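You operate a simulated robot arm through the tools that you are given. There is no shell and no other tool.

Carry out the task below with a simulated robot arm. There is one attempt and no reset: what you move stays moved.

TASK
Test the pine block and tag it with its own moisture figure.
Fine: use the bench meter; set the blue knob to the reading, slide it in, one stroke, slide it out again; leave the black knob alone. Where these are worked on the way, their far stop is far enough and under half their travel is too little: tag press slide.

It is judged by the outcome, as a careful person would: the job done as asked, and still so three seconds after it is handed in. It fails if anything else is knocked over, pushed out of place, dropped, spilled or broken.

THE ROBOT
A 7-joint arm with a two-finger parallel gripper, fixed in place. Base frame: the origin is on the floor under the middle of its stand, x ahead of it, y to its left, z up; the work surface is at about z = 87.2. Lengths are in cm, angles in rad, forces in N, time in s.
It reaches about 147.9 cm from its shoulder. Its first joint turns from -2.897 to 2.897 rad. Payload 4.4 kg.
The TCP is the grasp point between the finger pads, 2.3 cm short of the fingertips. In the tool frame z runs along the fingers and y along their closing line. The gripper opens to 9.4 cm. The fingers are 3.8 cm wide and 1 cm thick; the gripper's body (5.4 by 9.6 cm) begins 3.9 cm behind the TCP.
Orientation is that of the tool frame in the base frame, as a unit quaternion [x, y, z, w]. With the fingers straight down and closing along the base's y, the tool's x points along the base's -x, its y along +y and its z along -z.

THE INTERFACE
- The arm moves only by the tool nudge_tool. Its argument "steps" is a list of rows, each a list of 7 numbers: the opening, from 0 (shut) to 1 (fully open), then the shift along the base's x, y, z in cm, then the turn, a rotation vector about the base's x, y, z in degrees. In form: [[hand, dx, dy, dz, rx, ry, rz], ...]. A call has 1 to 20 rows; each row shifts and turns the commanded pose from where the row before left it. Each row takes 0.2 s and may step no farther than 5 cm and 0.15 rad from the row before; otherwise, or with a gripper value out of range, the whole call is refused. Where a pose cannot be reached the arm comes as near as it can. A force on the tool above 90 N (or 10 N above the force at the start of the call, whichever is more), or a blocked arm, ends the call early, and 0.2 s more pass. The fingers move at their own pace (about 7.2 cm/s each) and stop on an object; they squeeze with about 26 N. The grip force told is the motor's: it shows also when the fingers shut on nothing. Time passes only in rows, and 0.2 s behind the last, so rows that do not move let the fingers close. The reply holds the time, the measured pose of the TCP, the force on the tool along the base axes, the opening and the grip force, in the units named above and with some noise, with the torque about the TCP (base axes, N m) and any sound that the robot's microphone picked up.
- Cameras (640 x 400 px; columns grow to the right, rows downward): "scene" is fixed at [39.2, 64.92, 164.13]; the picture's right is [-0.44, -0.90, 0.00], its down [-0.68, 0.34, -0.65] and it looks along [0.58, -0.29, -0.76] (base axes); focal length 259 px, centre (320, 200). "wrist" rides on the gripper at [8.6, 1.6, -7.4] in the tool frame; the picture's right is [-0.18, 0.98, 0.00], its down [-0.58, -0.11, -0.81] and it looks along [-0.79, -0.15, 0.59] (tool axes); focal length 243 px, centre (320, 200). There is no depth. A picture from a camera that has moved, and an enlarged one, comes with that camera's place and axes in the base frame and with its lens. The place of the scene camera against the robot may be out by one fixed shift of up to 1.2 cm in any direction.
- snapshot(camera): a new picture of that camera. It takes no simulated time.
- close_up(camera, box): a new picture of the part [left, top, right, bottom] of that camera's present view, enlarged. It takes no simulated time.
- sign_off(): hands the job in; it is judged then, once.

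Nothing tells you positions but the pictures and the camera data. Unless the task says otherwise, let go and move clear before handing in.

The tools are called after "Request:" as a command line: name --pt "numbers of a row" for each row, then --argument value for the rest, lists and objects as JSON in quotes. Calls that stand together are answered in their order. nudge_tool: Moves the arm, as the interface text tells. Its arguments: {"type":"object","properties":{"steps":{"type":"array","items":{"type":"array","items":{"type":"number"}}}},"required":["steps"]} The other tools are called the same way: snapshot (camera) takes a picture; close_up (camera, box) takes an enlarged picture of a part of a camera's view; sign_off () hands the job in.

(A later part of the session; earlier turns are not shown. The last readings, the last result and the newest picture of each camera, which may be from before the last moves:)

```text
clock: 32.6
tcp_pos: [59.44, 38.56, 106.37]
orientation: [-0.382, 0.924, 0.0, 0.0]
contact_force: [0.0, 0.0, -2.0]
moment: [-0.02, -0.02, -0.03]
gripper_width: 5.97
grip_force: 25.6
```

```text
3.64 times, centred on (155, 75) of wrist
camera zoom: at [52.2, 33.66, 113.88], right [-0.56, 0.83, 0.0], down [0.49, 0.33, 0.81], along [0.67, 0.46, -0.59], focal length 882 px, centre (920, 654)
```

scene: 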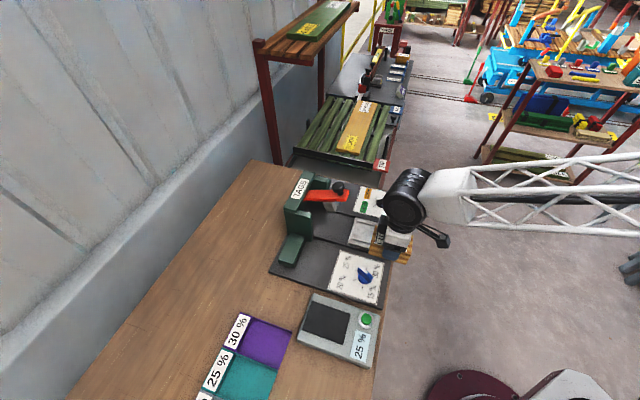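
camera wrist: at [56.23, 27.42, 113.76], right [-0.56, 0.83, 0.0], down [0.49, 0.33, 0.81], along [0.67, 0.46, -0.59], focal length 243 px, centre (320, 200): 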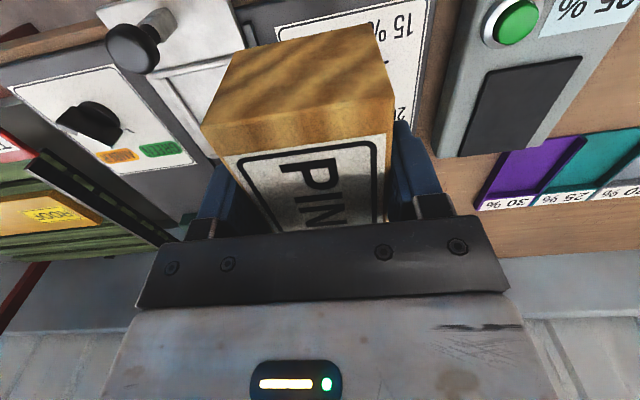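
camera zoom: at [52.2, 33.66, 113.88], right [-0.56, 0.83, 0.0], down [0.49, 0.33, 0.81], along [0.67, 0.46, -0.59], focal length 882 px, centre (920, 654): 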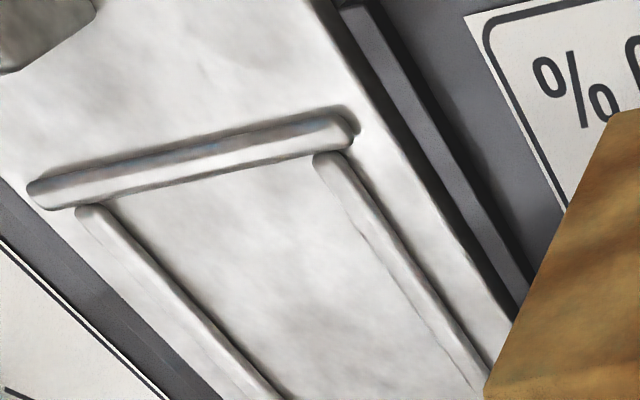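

Tray interior measures about 7 × 10.3 cm, centred near a spot directly in front of the press, which suits the 6 × 10 block in its present orientation. I'll carry the block above the tray and check alignment from low hover.

Request:
nudge_tool --pt "0.3 3.44 -2.23 0 0 0 0" --pt "0.3 3.44 -2.23 0 0 0 0" --pt "0.3 3.44 -2.23 0 0 0 0" --pt "0.3 3.44 -2.23 0 0 0 0" --pt "0.3 3.43 -2.23 0 0 0 0" --pt "0.3 0 0 -3 0 0 0" --pt "0.3 0 0 -3 0 0 0" --pt "0.3 0 0 -2 0 0 0" --pt "0.3 0 0 0 0 0 0"

Request:
snapshot --camera "wrist"

Request:
close_up --camera "scene" --box '[280, 170, 440, 270]'

```text
clock: 34.6
tcp_pos: [76.53, 27.35, 98.32]
orientation: [-0.383, 0.924, 0.0, 0.0]
contact_force: [-0.7, -0.2, -2.0]
moment: [0.0, 0.0, -0.03]
gripper_width: 5.99
grip_force: 26.0
```

```text
taken
camera wrist: at [69.38, 22.45, 105.74], right [-0.56, 0.83, 0.0], down [0.49, 0.33, 0.81], along [0.67, 0.46, -0.59], focal length 243 px, centre (320, 200)
```

wrist: 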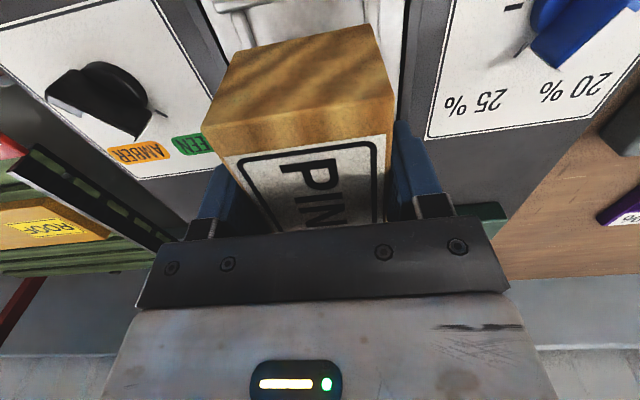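

```text
4.00 times, centred on (360, 220) of scene
camera zoom: at [39.2, 64.92, 164.13], right [-0.44, -0.9, 0.0], down [-0.68, 0.34, -0.65], along [0.58, -0.29, -0.76], focal length 1037 px, centre (160, 120)
```

zoom: 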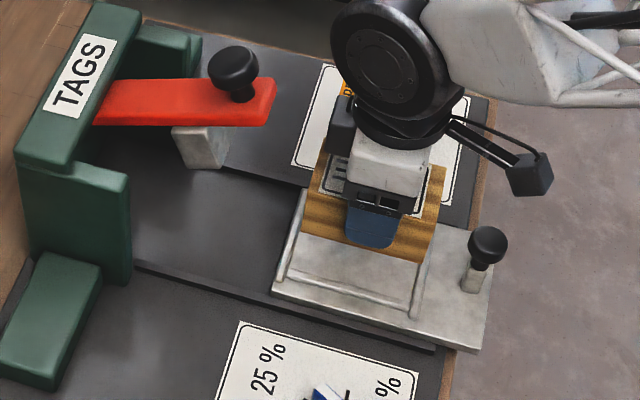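

Request:
close_up --camera "wrist" --box '[190, 0, 430, 150]'

```text
2.67 times, centred on (310, 75) of wrist
camera zoom: at [69.38, 22.45, 105.74], right [-0.56, 0.83, 0.0], down [0.49, 0.33, 0.81], along [0.67, 0.46, -0.59], focal length 647 px, centre (347, 533)
```

zoom: 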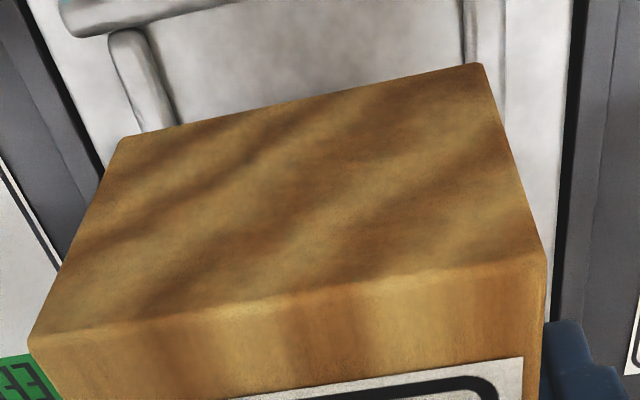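

The block lines up with the tray within a few millimetres. I'll make a small correction and lower to just above the ridges, then recheck.

Request:
nudge_tool --pt "0.3 0.06 -0.2 -1.5 0 0 0" --pt "0.3 0 0 -1.5 0 0 0" --pt "0.3 0 0 -0.8 0 0 0" --pt "0.3 0 0 0 0 0 0"

Request:
close_up --camera "wrist" --box '[190, 0, 430, 150]'

Request:
close_up --camera "scene" --box '[320, 200, 420, 270]'

```text
clock: 35.6
tcp_pos: [76.55, 27.18, 94.63]
orientation: [-0.383, 0.924, 0.0, -0.001]
contact_force: [-0.2, -0.5, -2.4]
moment: [0.0, 0.0, 0.02]
gripper_width: 5.97
grip_force: 26.2
```

```text
2.67 times, centred on (310, 75) of wrist
camera zoom: at [69.38, 22.24, 102.04], right [-0.56, 0.83, 0.0], down [0.49, 0.33, 0.81], along [0.67, 0.46, -0.59], focal length 647 px, centre (347, 533)
```

zoom: 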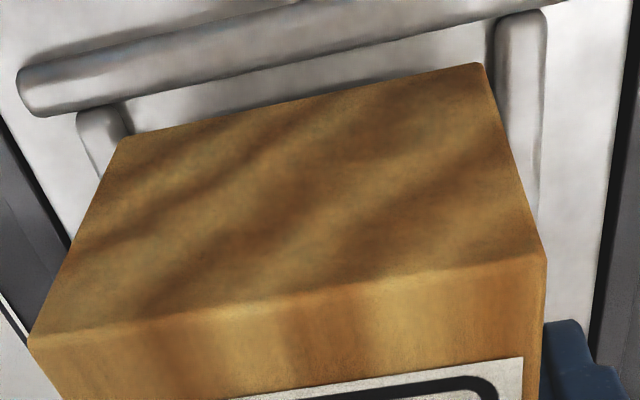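

```text
5.71 times, centred on (370, 235) of scene
camera zoom: at [39.2, 64.92, 164.13], right [-0.44, -0.9, 0.0], down [-0.68, 0.34, -0.65], along [0.58, -0.29, -0.76], focal length 1481 px, centre (34, 0)
```

zoom: 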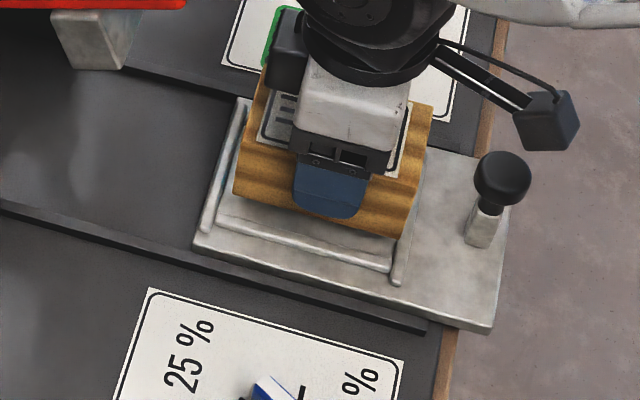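

Front gap about 0.25 cm and side gaps positive; I'll nudge slightly to centre it and lower gently until it rests on the tray floor.

Request:
nudge_tool --pt "0.3 -0.01 0.15 0 0 0 0" --pt "0.3 0 0 -0.4 0 0 0" --pt "0.3 0 0 -0.4 0 0 0" --pt "0.3 0 0 0 0 0 0"

Request:
close_up --camera "wrist" --box '[190, 0, 430, 150]'

```text
clock: 36.6
tcp_pos: [76.55, 27.3, 93.66]
orientation: [-0.383, 0.924, -0.001, 0.0]
contact_force: [-0.5, 0.0, -1.2]
moment: [0.0, -0.01, -0.02]
gripper_width: 5.98
grip_force: 26.0
```

```text
2.67 times, centred on (310, 75) of wrist
camera zoom: at [69.4, 22.39, 101.18], right [-0.56, 0.83, 0.0], down [0.49, 0.33, 0.81], along [0.67, 0.46, -0.59], focal length 647 px, centre (347, 533)
```

zoom: 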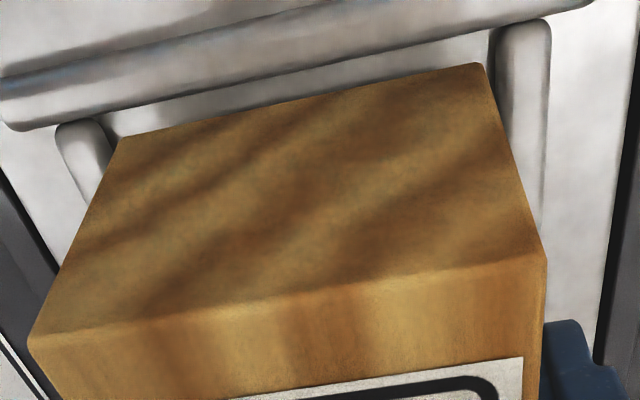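

Request:
nudge_tool --pt "0.3 -0.08 0.09 0 0 0 0" --pt "0.3 0 0 -0.2 0 0 0" --pt "0.3 0 0 -0.2 0 0 0" --pt "0.3 0 0 0 0 0 0"

Request:
close_up --camera "wrist" --box '[190, 0, 430, 150]'

```text
clock: 37.6
tcp_pos: [76.5, 27.35, 93.34]
orientation: [-0.382, 0.924, -0.001, 0.0]
contact_force: [-0.4, -0.5, -1.5]
moment: [0.01, 0.03, 0.0]
gripper_width: 5.99
grip_force: 26.8
```

```text
2.67 times, centred on (310, 75) of wrist
camera zoom: at [69.32, 22.49, 100.79], right [-0.56, 0.83, 0.0], down [0.49, 0.33, 0.81], along [0.67, 0.46, -0.59], focal length 647 px, centre (347, 533)
```

zoom: 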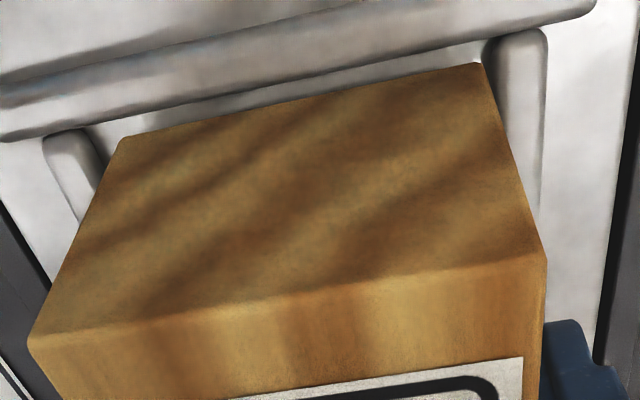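

Gaps on both sides now. Continuing down gently.

Request:
nudge_tool --pt "0.3 0.03 -0.03 -0.2 0 0 0" --pt "0.3 0 0 -0.2 0 0 0" --pt "0.3 0 0 0 0 0 0"

Request:
close_up --camera "wrist" --box '[190, 0, 430, 150]'

```text
clock: 38.4
tcp_pos: [76.65, 27.39, 93.02]
orientation: [-0.383, 0.924, 0.001, 0.0]
contact_force: [0.1, 0.1, -2.1]
moment: [-0.01, -0.02, 0.02]
gripper_width: 5.96
grip_force: 26.0
```

```text
2.67 times, centred on (310, 75) of wrist
camera zoom: at [69.39, 22.44, 100.42], right [-0.56, 0.83, 0.0], down [0.49, 0.33, 0.81], along [0.67, 0.46, -0.59], focal length 647 px, centre (347, 533)
```

zoom: 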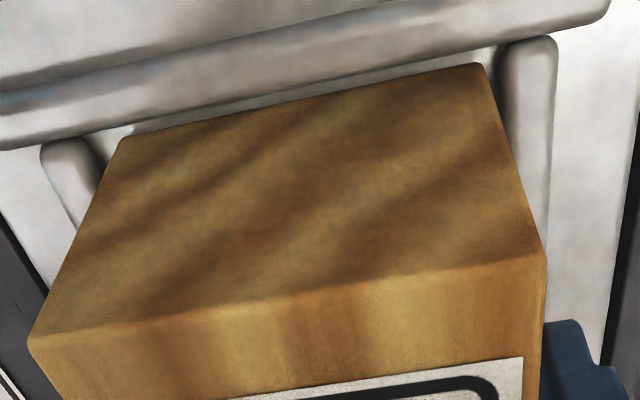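

Request:
nudge_tool --pt "0.3 0 0 -0.15 0 0 0" --pt "0.3 0 0 -0.15 0 0 0" --pt "0.3 0 0 0 0 0 0"

```text
clock: 39.2
tcp_pos: [76.58, 27.35, 92.65]
orientation: [-0.382, 0.924, 0.0, 0.0]
contact_force: [-0.8, 0.1, -2.7]
moment: [-0.01, -0.01, -0.02]
gripper_width: 5.98
grip_force: 25.8
```

Request:
close_up --camera "wrist" --box '[190, 0, 430, 150]'

Request:
close_up --camera "scene" --box '[320, 200, 420, 270]'

```text
2.67 times, centred on (310, 75) of wrist
camera zoom: at [69.35, 22.4, 100.13], right [-0.56, 0.83, 0.0], down [0.49, 0.33, 0.81], along [0.67, 0.46, -0.59], focal length 647 px, centre (347, 533)
```

zoom: 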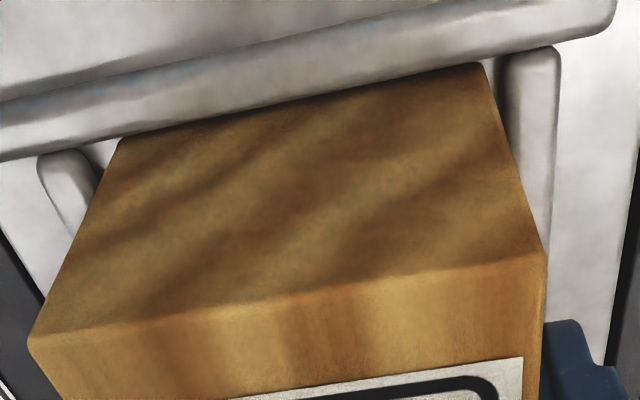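

```text
5.71 times, centred on (370, 235) of scene
camera zoom: at [39.2, 64.92, 164.13], right [-0.44, -0.9, 0.0], down [-0.68, 0.34, -0.65], along [0.58, -0.29, -0.76], focal length 1481 px, centre (34, 0)
```

zoom: 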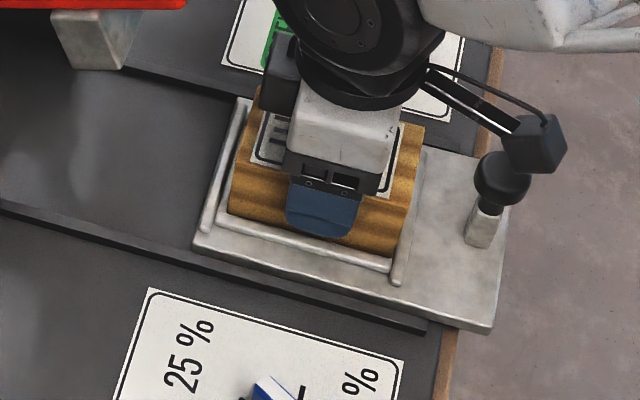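

The block is dropping inside the frame with small gaps all round, no contact yet. Continuing.

Request:
nudge_tool --pt "0.3 0 0 -0.15 0 0 0" --pt "0.3 0 0 -0.15 0 0 0" --pt "0.3 0 0 0 0 0 0"

```text
clock: 40.0
tcp_pos: [76.67, 27.32, 92.45]
orientation: [-0.382, 0.924, 0.001, 0.001]
contact_force: [-2.2, 3.1, 24.1]
moment: [0.14, -0.02, 0.01]
gripper_width: 5.94
grip_force: 26.6
```

Contact with the tray floor (24 N). I'll ease up a hair and open the fingers.

Request:
nudge_tool --pt "0.3 0 0 0.08 0 0 0" --pt "0.65 0 0 0 0 0 0" --pt "0.8 0 0 0 0 0 0" --pt "0.9 0 0 0 0 0 0" --pt "0.9 0 0 0 0 0 0"

Request:
snapshot --camera "wrist"

Request:
close_up --camera "scene" --box '[320, 200, 420, 270]'

```text
clock: 41.2
tcp_pos: [76.62, 27.4, 92.4]
orientation: [-0.383, 0.924, -0.001, 0.0]
contact_force: [0.5, -0.2, 0.2]
moment: [-0.01, 0.0, 0.02]
gripper_width: 8.47
grip_force: 0.0
```

```text
taken
camera wrist: at [69.37, 22.42, 99.91], right [-0.56, 0.83, 0.0], down [0.49, 0.33, 0.81], along [0.67, 0.46, -0.59], focal length 243 px, centre (320, 200)
```

wrist: 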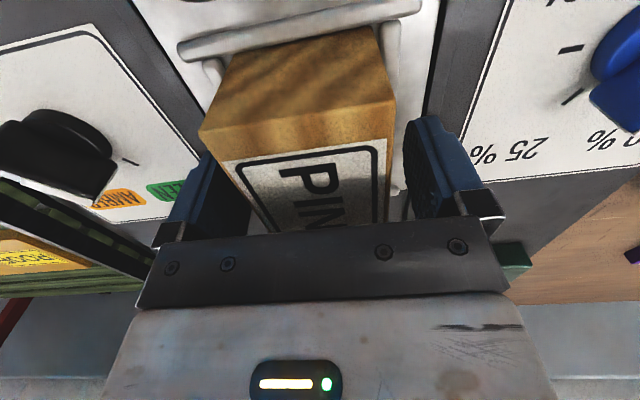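

```text
5.71 times, centred on (370, 235) of scene
camera zoom: at [39.2, 64.92, 164.13], right [-0.44, -0.9, 0.0], down [-0.68, 0.34, -0.65], along [0.58, -0.29, -0.76], focal length 1481 px, centre (34, 0)
```

zoom: 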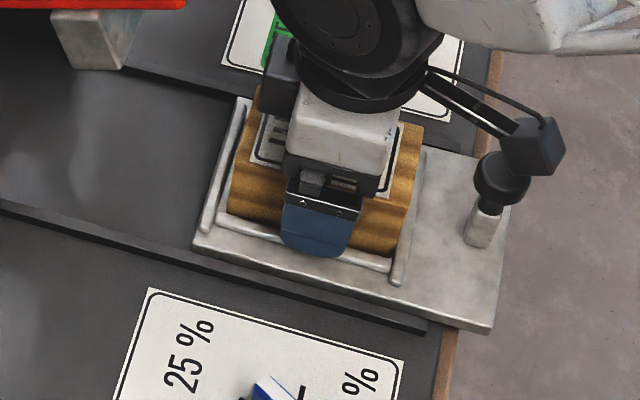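

The block is released in the tray. I'll lift straight up and back, and check how it seats.

Request:
nudge_tool --pt "0.9 0 0 2 0 0 0" --pt "0.9 0 0 3 0 0 0" --pt "0.9 0 0 4 0 0 0" --pt "0.9 0 0 4 0 0 0" --pt "0.9 -2.5 -2.5 1 0 0 0" --pt "0.9 -2.5 -2.5 0 0 0 0" --pt "0.9 0 0 0 0 0 0"

Request:
snapshot --camera "wrist"

Request:
close_up --camera "scene" --box '[270, 170, 430, 270]'

```text
clock: 42.8
tcp_pos: [71.77, 22.28, 106.38]
orientation: [-0.383, 0.924, 0.001, 0.001]
contact_force: [-0.1, 0.2, -0.5]
moment: [0.02, -0.01, 0.02]
gripper_width: 8.48
grip_force: 0.1
```

```text
taken
camera wrist: at [64.47, 17.34, 113.85], right [-0.56, 0.83, 0.0], down [0.49, 0.33, 0.81], along [0.67, 0.46, -0.59], focal length 243 px, centre (320, 200)
```

wrist: 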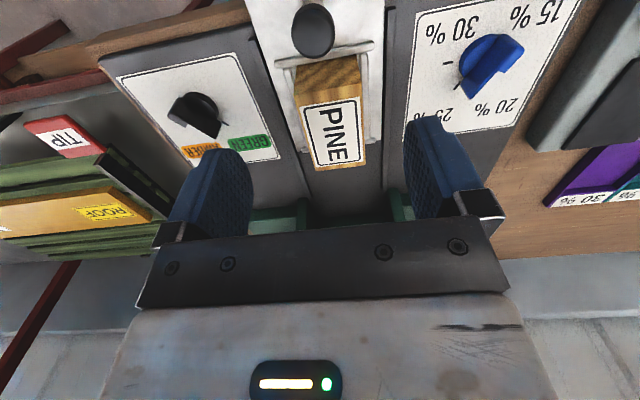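

```text
4.00 times, centred on (350, 220) of scene
camera zoom: at [39.2, 64.92, 164.13], right [-0.44, -0.9, 0.0], down [-0.68, 0.34, -0.65], along [0.58, -0.29, -0.76], focal length 1037 px, centre (200, 120)
```

zoom: 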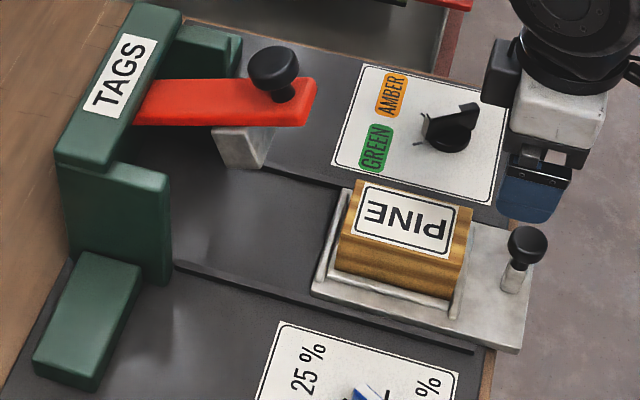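

The block is seated in the tray. Next I'll tilt the tool 30° back (so the wrist stays clear of the lever), and line up on the carriage handle at about (70.4, 20.8).

Request:
nudge_tool --pt "0.75 -0.8 -0.8 0 5.3 -5.3 0" --pt "0.75 -0.8 -0.8 0 5.3 -5.3 0" --pt "0.75 -0.8 -0.8 0 5.3 -5.3 0" --pt "0.75 -0.8 -0.8 0 5.3 -5.3 0" --pt "0.75 0 0 -2.5 0 0 0" --pt "0.75 0 0 0 0 0 0"

Request:
snapshot --camera "wrist"

Request:
close_up --camera "scene" --box '[330, 190, 430, 260]'

```text
clock: 44.2
tcp_pos: [68.37, 19.1, 104.02]
orientation: [-0.37, 0.892, 0.099, 0.239]
contact_force: [0.7, 0.6, 0.8]
moment: [0.03, 0.02, 0.02]
gripper_width: 7.05
grip_force: 0.1
```

```text
taken
camera wrist: at [59.48, 12.4, 106.15], right [-0.58, 0.81, 0.09], down [0.15, -0.01, 0.99], along [0.8, 0.59, -0.12], focal length 243 px, centre (320, 200)
```

wrist: 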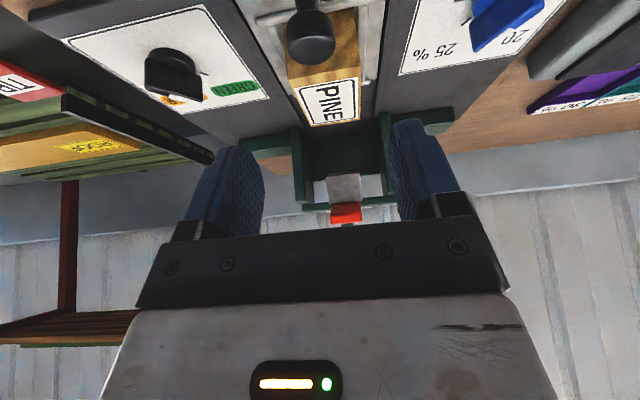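

```text
5.71 times, centred on (380, 225) of scene
camera zoom: at [39.2, 64.92, 164.13], right [-0.44, -0.9, 0.0], down [-0.68, 0.34, -0.65], along [0.58, -0.29, -0.76], focal length 1481 px, centre (-23, 57)
```

zoom: 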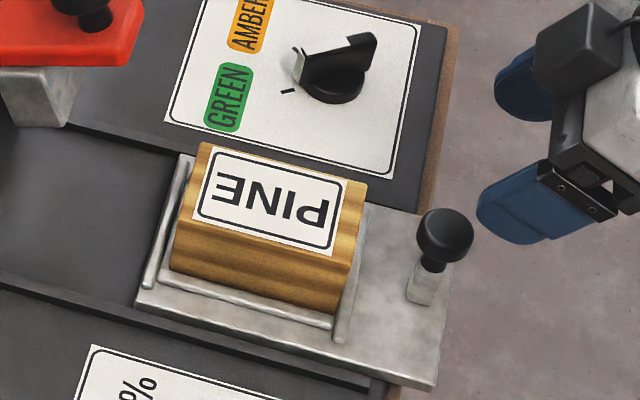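

Handle knob centre is at about (70.2, 20.7, 94.6). I'll move over it and lower the open fingers to either side.

Request:
nudge_tool --pt "0.75 1.75 1.65 -1.5 0 0 0" --pt "0.75 0 0 -2.5 0 0 0" --pt "0.75 0 0 -2.5 0 0 0" --pt "0.75 0 0 -1.8 0 0 0" --pt "0.75 0 0 -1.1 0 0 0" --pt "0.75 0 0 0 0 0 0"

Request:
snapshot --camera "wrist"

Request:
close_up --camera "scene" --box '[330, 190, 430, 260]'

```text
clock: 45.6
tcp_pos: [70.19, 20.74, 94.56]
orientation: [-0.37, 0.893, 0.1, 0.238]
contact_force: [0.1, 0.0, -0.3]
moment: [0.03, -0.01, -0.02]
gripper_width: 7.05
grip_force: 0.0
```

```text
taken
camera wrist: at [61.17, 13.99, 96.67], right [-0.58, 0.81, 0.09], down [0.15, -0.01, 0.99], along [0.8, 0.59, -0.12], focal length 243 px, centre (320, 200)
```

wrist: 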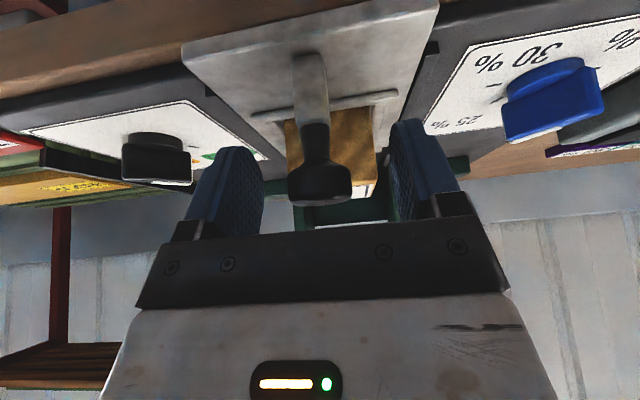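

```text
5.71 times, centred on (380, 225) of scene
camera zoom: at [39.2, 64.92, 164.13], right [-0.44, -0.9, 0.0], down [-0.68, 0.34, -0.65], along [0.58, -0.29, -0.76], focal length 1481 px, centre (-23, 57)
```

zoom: 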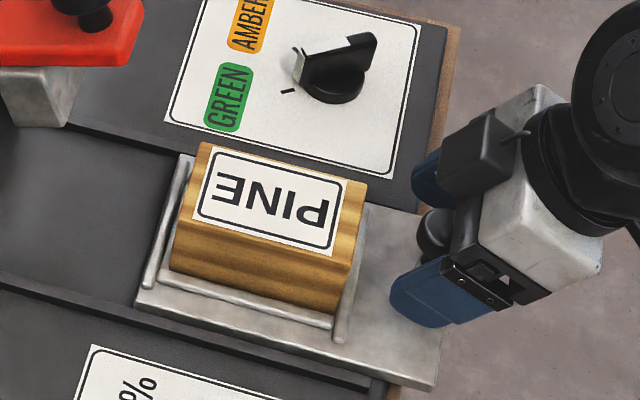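

The knob is centred between the fingers. Closing on it.

Request:
nudge_tool --pt "0.5 0 0 0 0 0 0" --pt "0.35 0 0 0 0 0 0" --pt "0.15 0 0 0 0 0 0" --pt "0.1 0 0 0 0 0 0" --pt "0.1 0 0 0 0 0 0"

Request:
snapshot --camera "wrist"

```text
clock: 46.8
tcp_pos: [70.18, 20.67, 94.48]
orientation: [-0.37, 0.892, 0.099, 0.239]
contact_force: [4.4, -3.3, -2.7]
moment: [-0.05, -0.01, 0.02]
gripper_width: 2.93
grip_force: 44.8
```

```text
taken
camera wrist: at [61.18, 13.98, 96.69], right [-0.58, 0.81, 0.09], down [0.15, -0.01, 0.99], along [0.8, 0.59, -0.12], focal length 243 px, centre (320, 200)
```

wrist: 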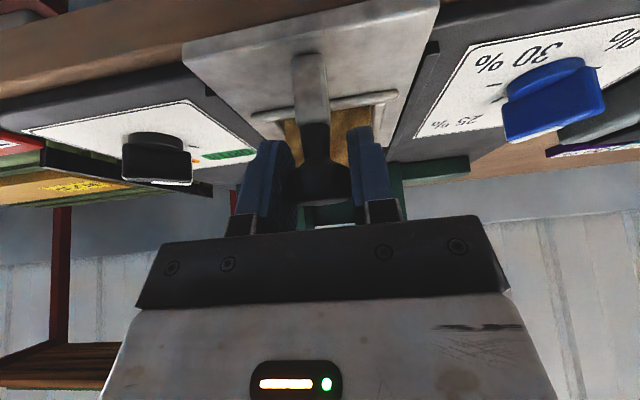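

Gripped the handle. I'll push inward along the slide gently, first a test of about 2 cm.

Request:
nudge_tool --pt "0.1 0.35 0.35 0 0 0 0" --pt "0.1 0.5 0.5 0 0 0 0" --pt "0.1 0.5 0.5 0 0 0 0"

Request:
snapshot --camera "scene"

```text
clock: 47.6
tcp_pos: [71.46, 22.05, 94.52]
orientation: [-0.369, 0.893, 0.099, 0.239]
contact_force: [28.5, -29.5, -6.9]
moment: [-0.06, -0.1, -0.03]
gripper_width: 2.93
grip_force: 45.3
```

```text
taken
```

scene: 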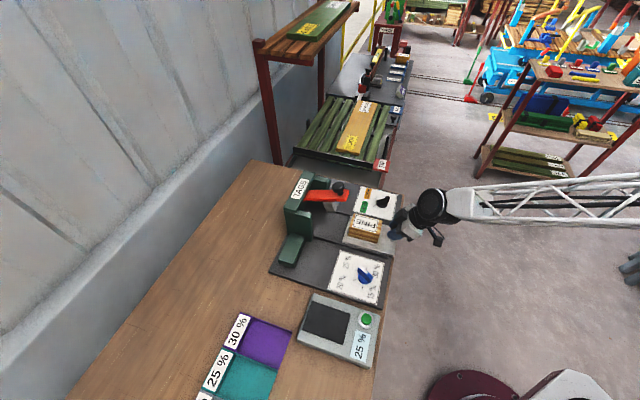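

There's a sideways load, so the rail runs a touch more to the right than I assumed. I'll relieve it and adjust the direction.

Request:
nudge_tool --pt "0.1 0.08 -0.08 0 0 0 0" --pt "0.1 0 0 0 0 0 0"

```text
clock: 48.2
tcp_pos: [71.59, 22.03, 94.55]
orientation: [-0.37, 0.892, 0.099, 0.238]
contact_force: [17.7, -15.5, -2.8]
moment: [0.07, -0.16, 0.03]
gripper_width: 2.96
grip_force: 45.4
```

Request:
nudge_tool --pt "0.1 0.08 -0.08 0 0 0 0" --pt "0.1 0 0 0 0 0 0"

Request:
close_up --camera "scene" --box '[280, 170, 440, 270]'

```text
clock: 48.8
tcp_pos: [71.69, 22.07, 94.48]
orientation: [-0.371, 0.892, 0.099, 0.239]
contact_force: [-9.5, 11.0, 14.5]
moment: [0.11, 0.02, 0.04]
gripper_width: 2.92
grip_force: 44.9
```

```text
4.00 times, centred on (360, 220) of scene
camera zoom: at [39.2, 64.92, 164.13], right [-0.44, -0.9, 0.0], down [-0.68, 0.34, -0.65], along [0.58, -0.29, -0.76], focal length 1037 px, centre (160, 120)
```

zoom: 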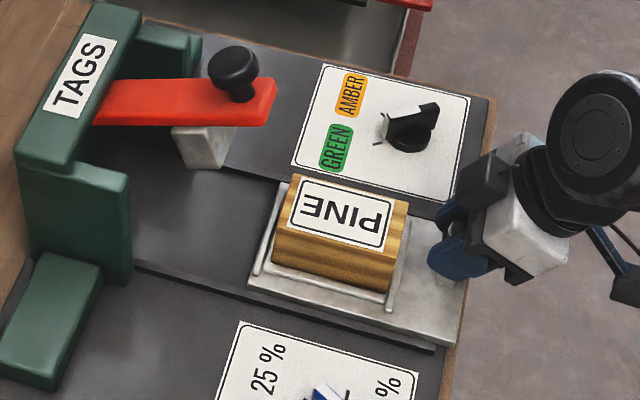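

The slide is moving freely; rail direction is about 41° rather than 45°. Continuing with that heading.

Request:
nudge_tool --pt "0.1 0.53 0.55 0 0 0 0" --pt "0.1 0.6 0.54 0 0 0 0" --pt "0.1 0.6 0.54 0 0 0 0"

```text
clock: 49.6
tcp_pos: [73.34, 23.73, 94.59]
orientation: [-0.371, 0.892, 0.1, 0.239]
contact_force: [-41.9, 40.3, 21.5]
moment: [0.42, 0.06, -0.04]
gripper_width: 2.94
grip_force: 45.5
```

Request:
nudge_tool --pt "0.1 -0.12 0.12 0 0 0 0" --pt "0.1 0 0 0 0 0 0"

```text
clock: 50.2
tcp_pos: [73.29, 23.71, 94.46]
orientation: [-0.37, 0.892, 0.099, 0.239]
contact_force: [-23.3, 24.1, 15.1]
moment: [0.17, 0.07, -0.04]
gripper_width: 2.92
grip_force: 44.4
```

Request:
nudge_tool --pt "0.1 -0.14 0.14 0 0 0 0" --pt "0.1 0 0 0 0 0 0"

```text
clock: 50.8
tcp_pos: [73.16, 23.65, 94.62]
orientation: [-0.369, 0.893, 0.099, 0.24]
contact_force: [18.2, -20.0, 0.0]
moment: [-0.22, -0.04, -0.02]
gripper_width: 2.88
grip_force: 44.8
```

Request:
nudge_tool --pt "0.1 0.54 0.46 0 0 0 0" --pt "0.1 0.5 0.5 0 0 0 0" --pt "0.1 0.5 0.5 0 0 0 0"

```text
clock: 51.6
tcp_pos: [74.81, 25.27, 94.57]
orientation: [-0.37, 0.892, 0.099, 0.239]
contact_force: [12.6, -14.7, -6.8]
moment: [0.19, -0.32, -0.1]
gripper_width: 2.91
grip_force: 45.6
```

Side load is small now with the heading near 45°. Continuing inward.

Request:
nudge_tool --pt "0.1 0.53 0.49 0 0 0 0" --pt "0.1 0.51 0.5 0 0 0 0" --pt "0.1 0.51 0.5 0 0 0 0" --pt "0.1 0.5 0.5 0 0 0 0"

Request:
snapshot --camera "wrist"

Request:
close_up --camera "scene" --box '[280, 170, 440, 270]'

```text
clock: 52.6
tcp_pos: [76.88, 27.24, 94.63]
orientation: [-0.369, 0.893, 0.099, 0.239]
contact_force: [10.7, -12.5, -11.3]
moment: [-0.23, 0.05, 0.16]
gripper_width: 2.94
grip_force: 44.6
```

```text
taken
camera wrist: at [67.76, 20.57, 96.69], right [-0.58, 0.81, 0.09], down [0.15, -0.01, 0.99], along [0.8, 0.59, -0.12], focal length 243 px, centre (320, 200)
```

wrist: 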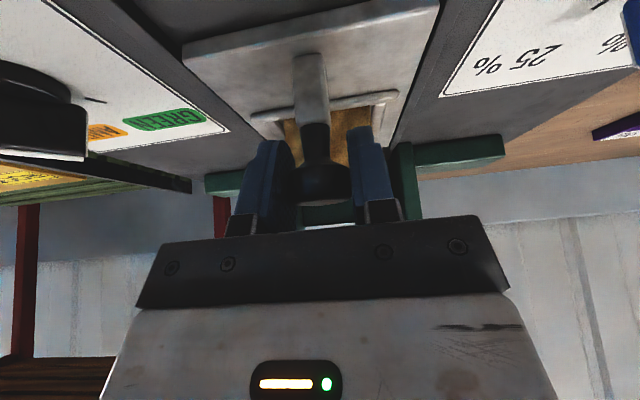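

```text
4.00 times, centred on (360, 220) of scene
camera zoom: at [39.2, 64.92, 164.13], right [-0.44, -0.9, 0.0], down [-0.68, 0.34, -0.65], along [0.58, -0.29, -0.76], focal length 1037 px, centre (160, 120)
```

zoom: 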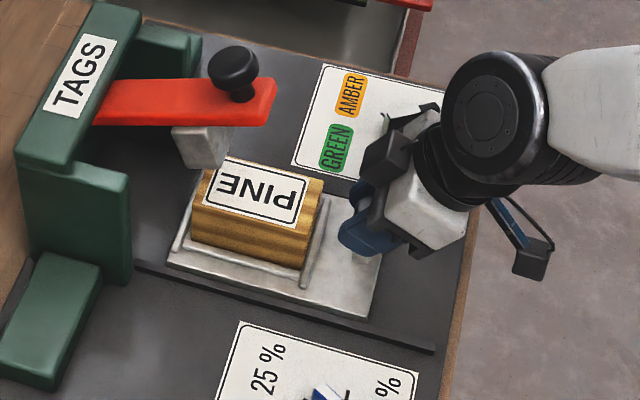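

About 9.4 cm in so far, everything clear. Continuing toward the far stop with small steps.

Request:
nudge_tool --pt "0.1 0.53 0.49 0 0 0 0" --pt "0.1 0.51 0.5 0 0 0 0" --pt "0.1 0.51 0.5 0 0 0 0" --pt "0.1 0.3 0.3 0 0 0 0"

```text
clock: 53.6
tcp_pos: [78.64, 29.12, 94.48]
orientation: [-0.37, 0.893, 0.098, 0.239]
contact_force: [7.0, -6.7, -17.7]
moment: [-0.14, 0.06, 0.04]
gripper_width: 2.93
grip_force: 45.1
```

Request:
nudge_tool --pt "0.1 0.3 0.3 -0.04 0 0 0" --pt "0.1 0.3 0.3 0 0 0 0" --pt "0.1 0.3 0.3 0 0 0 0"

Request:
close_up --camera "scene" --box '[260, 160, 420, 260]'

```text
clock: 54.4
tcp_pos: [79.42, 30.02, 94.57]
orientation: [-0.369, 0.892, 0.099, 0.24]
contact_force: [-23.2, -24.7, 5.0]
moment: [-0.13, 0.09, -0.01]
gripper_width: 2.93
grip_force: 45.1
```

```text
4.00 times, centred on (340, 210) of scene
camera zoom: at [39.2, 64.92, 164.13], right [-0.44, -0.9, 0.0], down [-0.68, 0.34, -0.65], along [0.58, -0.29, -0.76], focal length 1037 px, centre (240, 160)
```

zoom: 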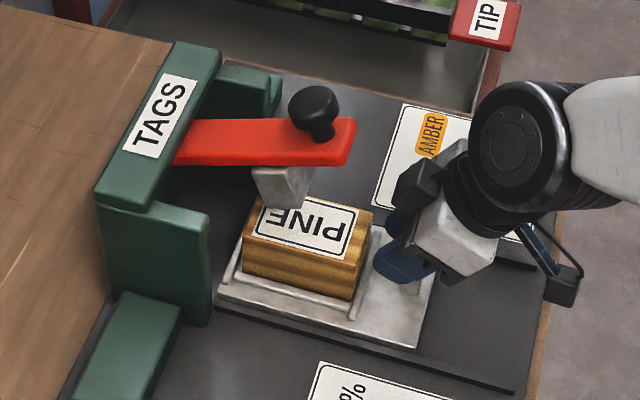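

Resistance along the slide of about 34 N after 13.2 cm, with the block under the head: likely the far stop. I'll push slightly to confirm.

Request:
nudge_tool --pt "0.1 0.1 0.1 0 0 0 0" --pt "0.1 0 0 0 0 0 0"

```text
clock: 55.0
tcp_pos: [79.64, 30.08, 94.52]
orientation: [-0.369, 0.893, 0.098, 0.239]
contact_force: [-22.7, -21.3, 6.4]
moment: [-0.16, 0.23, 0.06]
gripper_width: 2.96
grip_force: 45.2
```

Request:
snapshot --camera "wrist"

Request:
close_up --camera "scene" --box '[260, 160, 420, 260]'

```text
taken
camera wrist: at [70.51, 23.32, 96.69], right [-0.58, 0.81, 0.09], down [0.15, -0.01, 0.99], along [0.8, 0.59, -0.12], focal length 243 px, centre (320, 200)
```

wrist: 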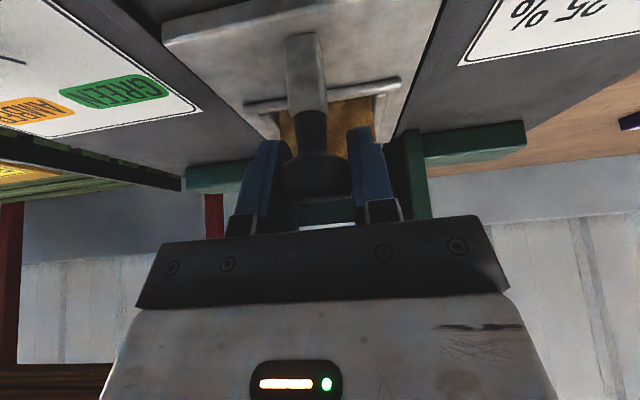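

```text
4.00 times, centred on (340, 210) of scene
camera zoom: at [39.2, 64.92, 164.13], right [-0.44, -0.9, 0.0], down [-0.68, 0.34, -0.65], along [0.58, -0.29, -0.76], focal length 1037 px, centre (240, 160)
```

zoom: 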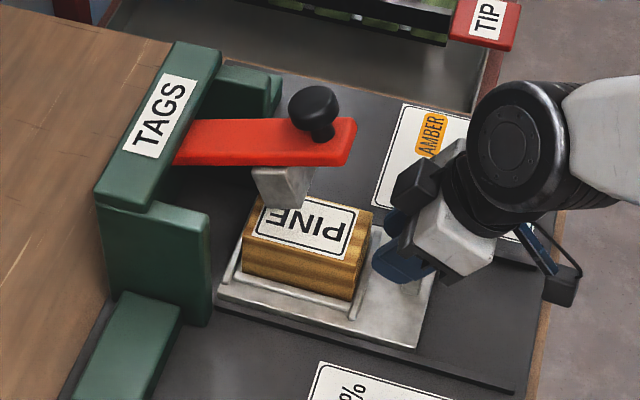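

The carriage no longer moves and the fingers are just slipping on the knob, so it is at its far stop with the block under the head. I'll release and retreat along the tool axis.

Request:
nudge_tool --pt "0.1 -0.12 -0.12 0 0 0 0" --pt "0.4 0 0 0 0 0 0" --pt "0.75 0 0 0 0 0 0" --pt "0.75 0 0 0 0 0 0" --pt "0.75 -0.9 -0.9 2.2 0 0 0" --pt "0.75 -1 -1 2.4 0 0 0" --pt "0.75 -1.2 -1.2 3 0 0 0" --pt "0.75 -1.2 -1.2 3 0 0 0" --pt "0.75 -1 -1 3 0 0 0" --pt "0.75 0 0 0 0 0 0"

Request:
snapshot --camera "wrist"

Request:
close_up --camera "scene" --box '[260, 160, 420, 260]'

```text
clock: 57.2
tcp_pos: [74.13, 24.46, 108.2]
orientation: [-0.37, 0.892, 0.099, 0.239]
contact_force: [-0.6, -0.3, 0.4]
moment: [0.01, 0.01, 0.0]
gripper_width: 7.05
grip_force: 0.1
```

```text
taken
camera wrist: at [65.12, 17.78, 110.41], right [-0.58, 0.81, 0.09], down [0.15, -0.01, 0.99], along [0.8, 0.59, -0.12], focal length 243 px, centre (320, 200)
```

wrist: 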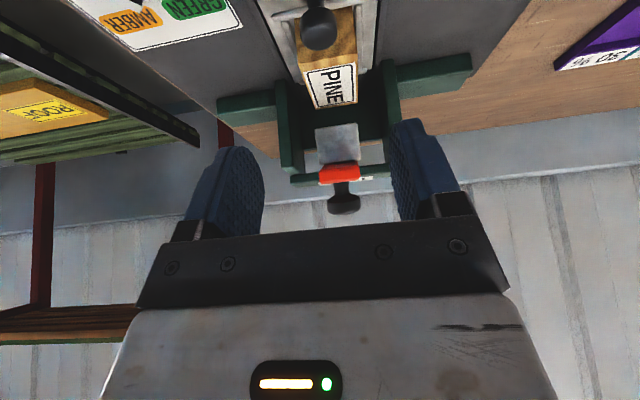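

```text
4.00 times, centred on (340, 210) of scene
camera zoom: at [39.2, 64.92, 164.13], right [-0.44, -0.9, 0.0], down [-0.68, 0.34, -0.65], along [0.58, -0.29, -0.76], focal length 1037 px, centre (240, 160)
```

zoom: 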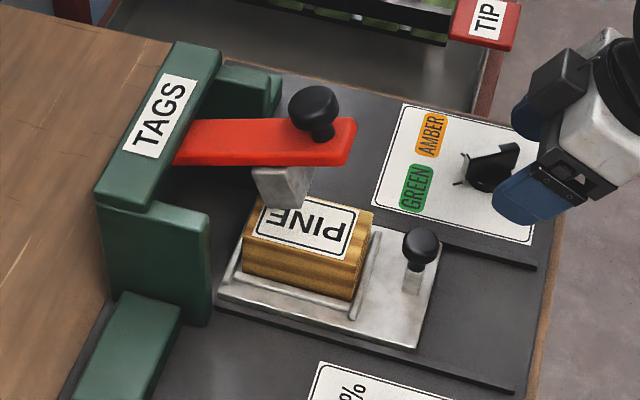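

Carriage is in. Now I'll measure the lever knob.

Request:
close_up --camera "wrist" --box '[260, 60, 420, 220]'

Request:
close_up --camera "scene" --box '[280, 160, 380, 230]'

```text
2.50 times, centred on (340, 140) of wrist
camera zoom: at [65.12, 17.78, 110.41], right [-0.58, 0.81, 0.09], down [0.15, -0.01, 0.99], along [0.8, 0.59, -0.12], focal length 606 px, centre (270, 350)
```

zoom: 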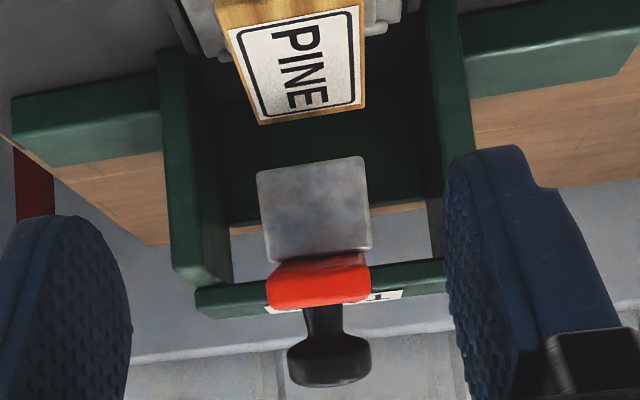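

```text
5.71 times, centred on (330, 195) of scene
camera zoom: at [39.2, 64.92, 164.13], right [-0.44, -0.9, 0.0], down [-0.68, 0.34, -0.65], along [0.58, -0.29, -0.76], focal length 1481 px, centre (263, 229)
```

zoom: 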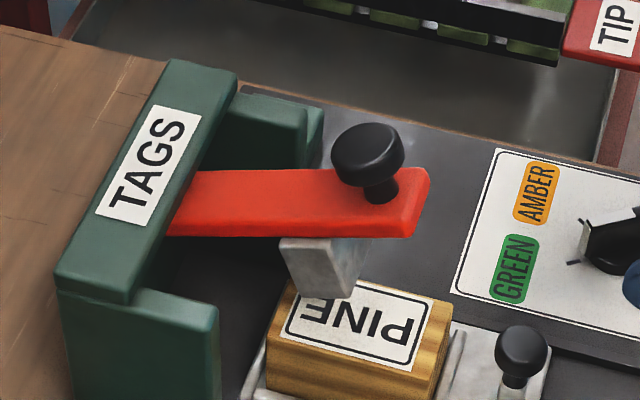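

The lever knob is centred near (85.6, 36.3) with its top around z 109. I'll close the fingers, straighten the tool, rise, and move above it.

Request:
nudge_tool --pt "0 0 0 2.5 -5.3 5.3 0" --pt "0 0 0 2.5 -5.3 5.3 0" --pt "0 0 0 2.5 -5.3 5.3 0" --pt "0 0 0 2.5 -5.3 5.3 0" --pt "0 2.3 2.36 0 0 0 0" --pt "0 2.3 2.36 0 0 0 0" --pt "0 2.3 2.36 0 0 0 0" --pt "0 2.3 2.36 0 0 0 0" --pt "0 2.3 2.36 0 0 0 0" --pt "0 0 0 0 0 0 0"

Request:
snapshot --camera "wrist"

Request:
close_up --camera "scene" --box '[260, 140, 420, 240]'

```text
clock: 59.4
tcp_pos: [85.52, 36.68, 118.17]
orientation: [-0.382, 0.924, 0.0, 0.0]
contact_force: [0.0, -0.8, 0.2]
moment: [0.0, -0.04, 0.03]
gripper_width: 0.01
grip_force: 26.2
```

```text
taken
camera wrist: at [78.37, 31.71, 125.68], right [-0.56, 0.83, 0.0], down [0.49, 0.33, 0.81], along [0.67, 0.46, -0.59], focal length 243 px, centre (320, 200)
```

wrist: 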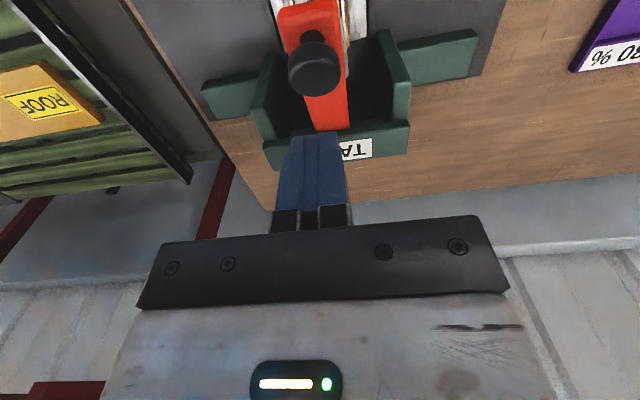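

```text
4.00 times, centred on (340, 190) of scene
camera zoom: at [39.2, 64.92, 164.13], right [-0.44, -0.9, 0.0], down [-0.68, 0.34, -0.65], along [0.58, -0.29, -0.76], focal length 1037 px, centre (240, 240)
```

zoom: 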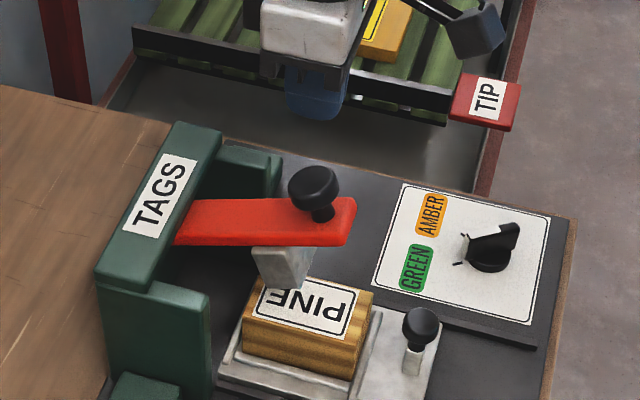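

Knob centre is at about (85.4, 36.1); I'm about 0.6 cm off, so I'll correct and lower to just above it.

Request:
nudge_tool --pt "0 -0.07 -0.62 -2.5 0 0 0" --pt "0 0 0 -2.2 0 0 0" --pt "0 0 0 -1.0 0 0 0" --pt "0 0 0 0 0 0 0"

Request:
snapshot --camera "wrist"

Request:
close_up --camera "scene" --box '[260, 140, 420, 240]'

```text
clock: 60.4
tcp_pos: [85.49, 36.07, 112.38]
orientation: [-0.383, 0.924, 0.0, 0.001]
contact_force: [1.3, 0.1, 0.7]
moment: [0.01, -0.01, 0.01]
gripper_width: 0.01
grip_force: 25.6
```

```text
taken
camera wrist: at [78.33, 31.07, 119.84], right [-0.56, 0.83, 0.0], down [0.49, 0.33, 0.81], along [0.67, 0.46, -0.59], focal length 243 px, centre (320, 200)
```

wrist: 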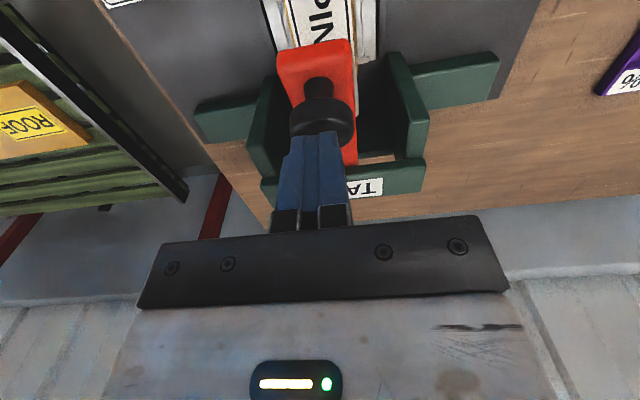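

```text
4.00 times, centred on (340, 190) of scene
camera zoom: at [39.2, 64.92, 164.13], right [-0.44, -0.9, 0.0], down [-0.68, 0.34, -0.65], along [0.58, -0.29, -0.76], focal length 1037 px, centre (240, 240)
```

zoom: 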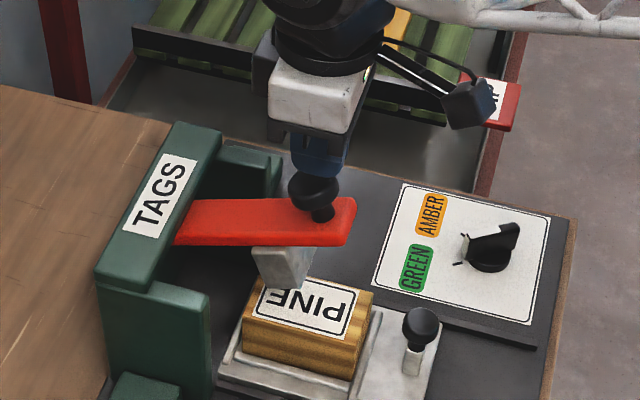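

Fingertips are just over the knob. I'll press down in small steps, watching force and sound.

Request:
nudge_tool --pt "0 0 0 -0.5 0 0 0" --pt "0 0 0 -0.5 0 0 0" --pt "0 0 0 -0.5 0 0 0" --pt "0 0 0 0 0 0 0"

Request:
close_up --camera "scene" --box '[260, 140, 420, 240]'

```text
clock: 61.4
tcp_pos: [85.58, 36.01, 111.0]
orientation: [-0.383, 0.924, 0.0, -0.001]
contact_force: [1.1, -0.7, 2.6]
moment: [-0.05, 0.02, 0.03]
gripper_width: 0.02
grip_force: 25.8
```

```text
4.00 times, centred on (340, 190) of scene
camera zoom: at [39.2, 64.92, 164.13], right [-0.44, -0.9, 0.0], down [-0.68, 0.34, -0.65], along [0.58, -0.29, -0.76], focal length 1037 px, centre (240, 240)
```

zoom: 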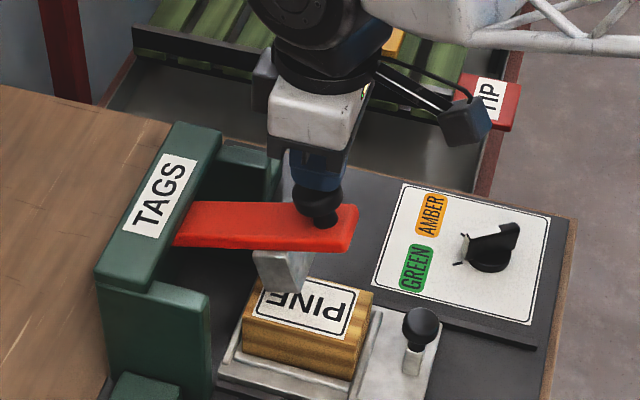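

The lever is moving with light force (about 3 N). Continuing the stroke.

Request:
nudge_tool --pt "0 0 0 -0.5 0 0 0" --pt "0 0 0 -0.5 0 0 0" --pt "0 0 0 -0.5 0 0 0" --pt "0 0 0 -0.5 0 0 0"

Request:
close_up --camera "scene" --box '[260, 140, 420, 240]'

```text
clock: 62.4
tcp_pos: [85.49, 35.85, 108.92]
orientation: [-0.382, 0.924, 0.0, 0.0]
contact_force: [0.1, 0.6, 2.0]
moment: [-0.02, 0.02, 0.01]
gripper_width: 0.0
grip_force: 25.8
```

```text
4.00 times, centred on (340, 190) of scene
camera zoom: at [39.2, 64.92, 164.13], right [-0.44, -0.9, 0.0], down [-0.68, 0.34, -0.65], along [0.58, -0.29, -0.76], focal length 1037 px, centre (240, 240)
```

zoom: 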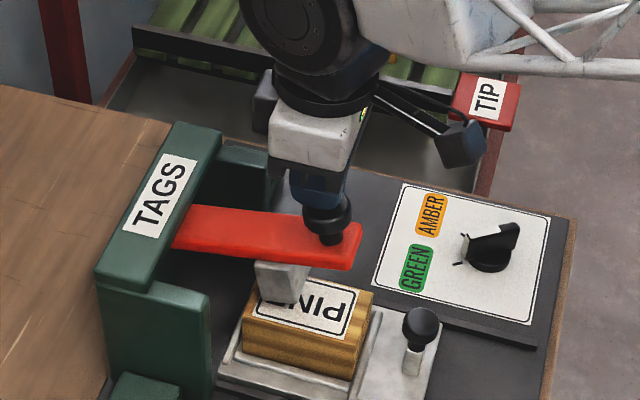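

Request:
nudge_tool --pt "0 -0.07 -0.03 -0.5 0 0 0" --pt "0 -0.05 -0.03 -0.5 0 0 0" --pt "0 -0.05 -0.03 -0.5 0 0 0" --pt "0 0 0 -0.5 0 0 0"

Request:
close_up --camera "scene" --box '[260, 140, 420, 240]'

Request:
snapshot --camera "wrist"

```text
clock: 63.4
tcp_pos: [85.36, 35.77, 106.81]
orientation: [-0.382, 0.924, 0.0, 0.0]
contact_force: [-1.1, -1.0, 4.5]
moment: [-0.09, 0.06, -0.02]
gripper_width: 0.01
grip_force: 26.2
```

```text
4.00 times, centred on (340, 190) of scene
camera zoom: at [39.2, 64.92, 164.13], right [-0.44, -0.9, 0.0], down [-0.68, 0.34, -0.65], along [0.58, -0.29, -0.76], focal length 1037 px, centre (240, 240)
```

zoom: 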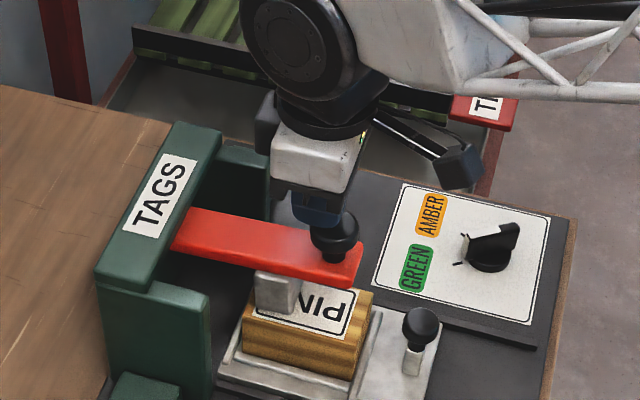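

```text
taken
camera wrist: at [78.21, 30.82, 114.27], right [-0.56, 0.83, 0.0], down [0.49, 0.33, 0.81], along [0.67, 0.46, -0.59], focal length 243 px, centre (320, 200)
```

wrist: 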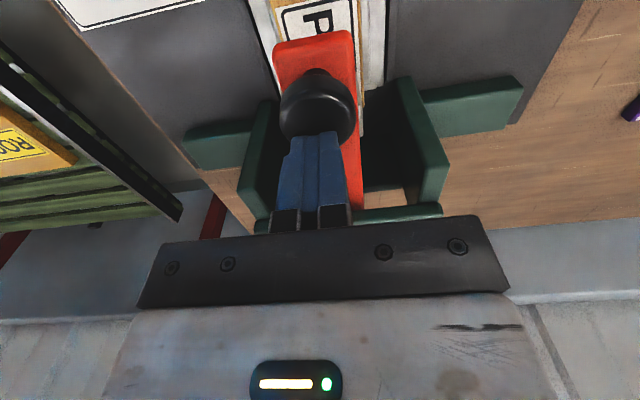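

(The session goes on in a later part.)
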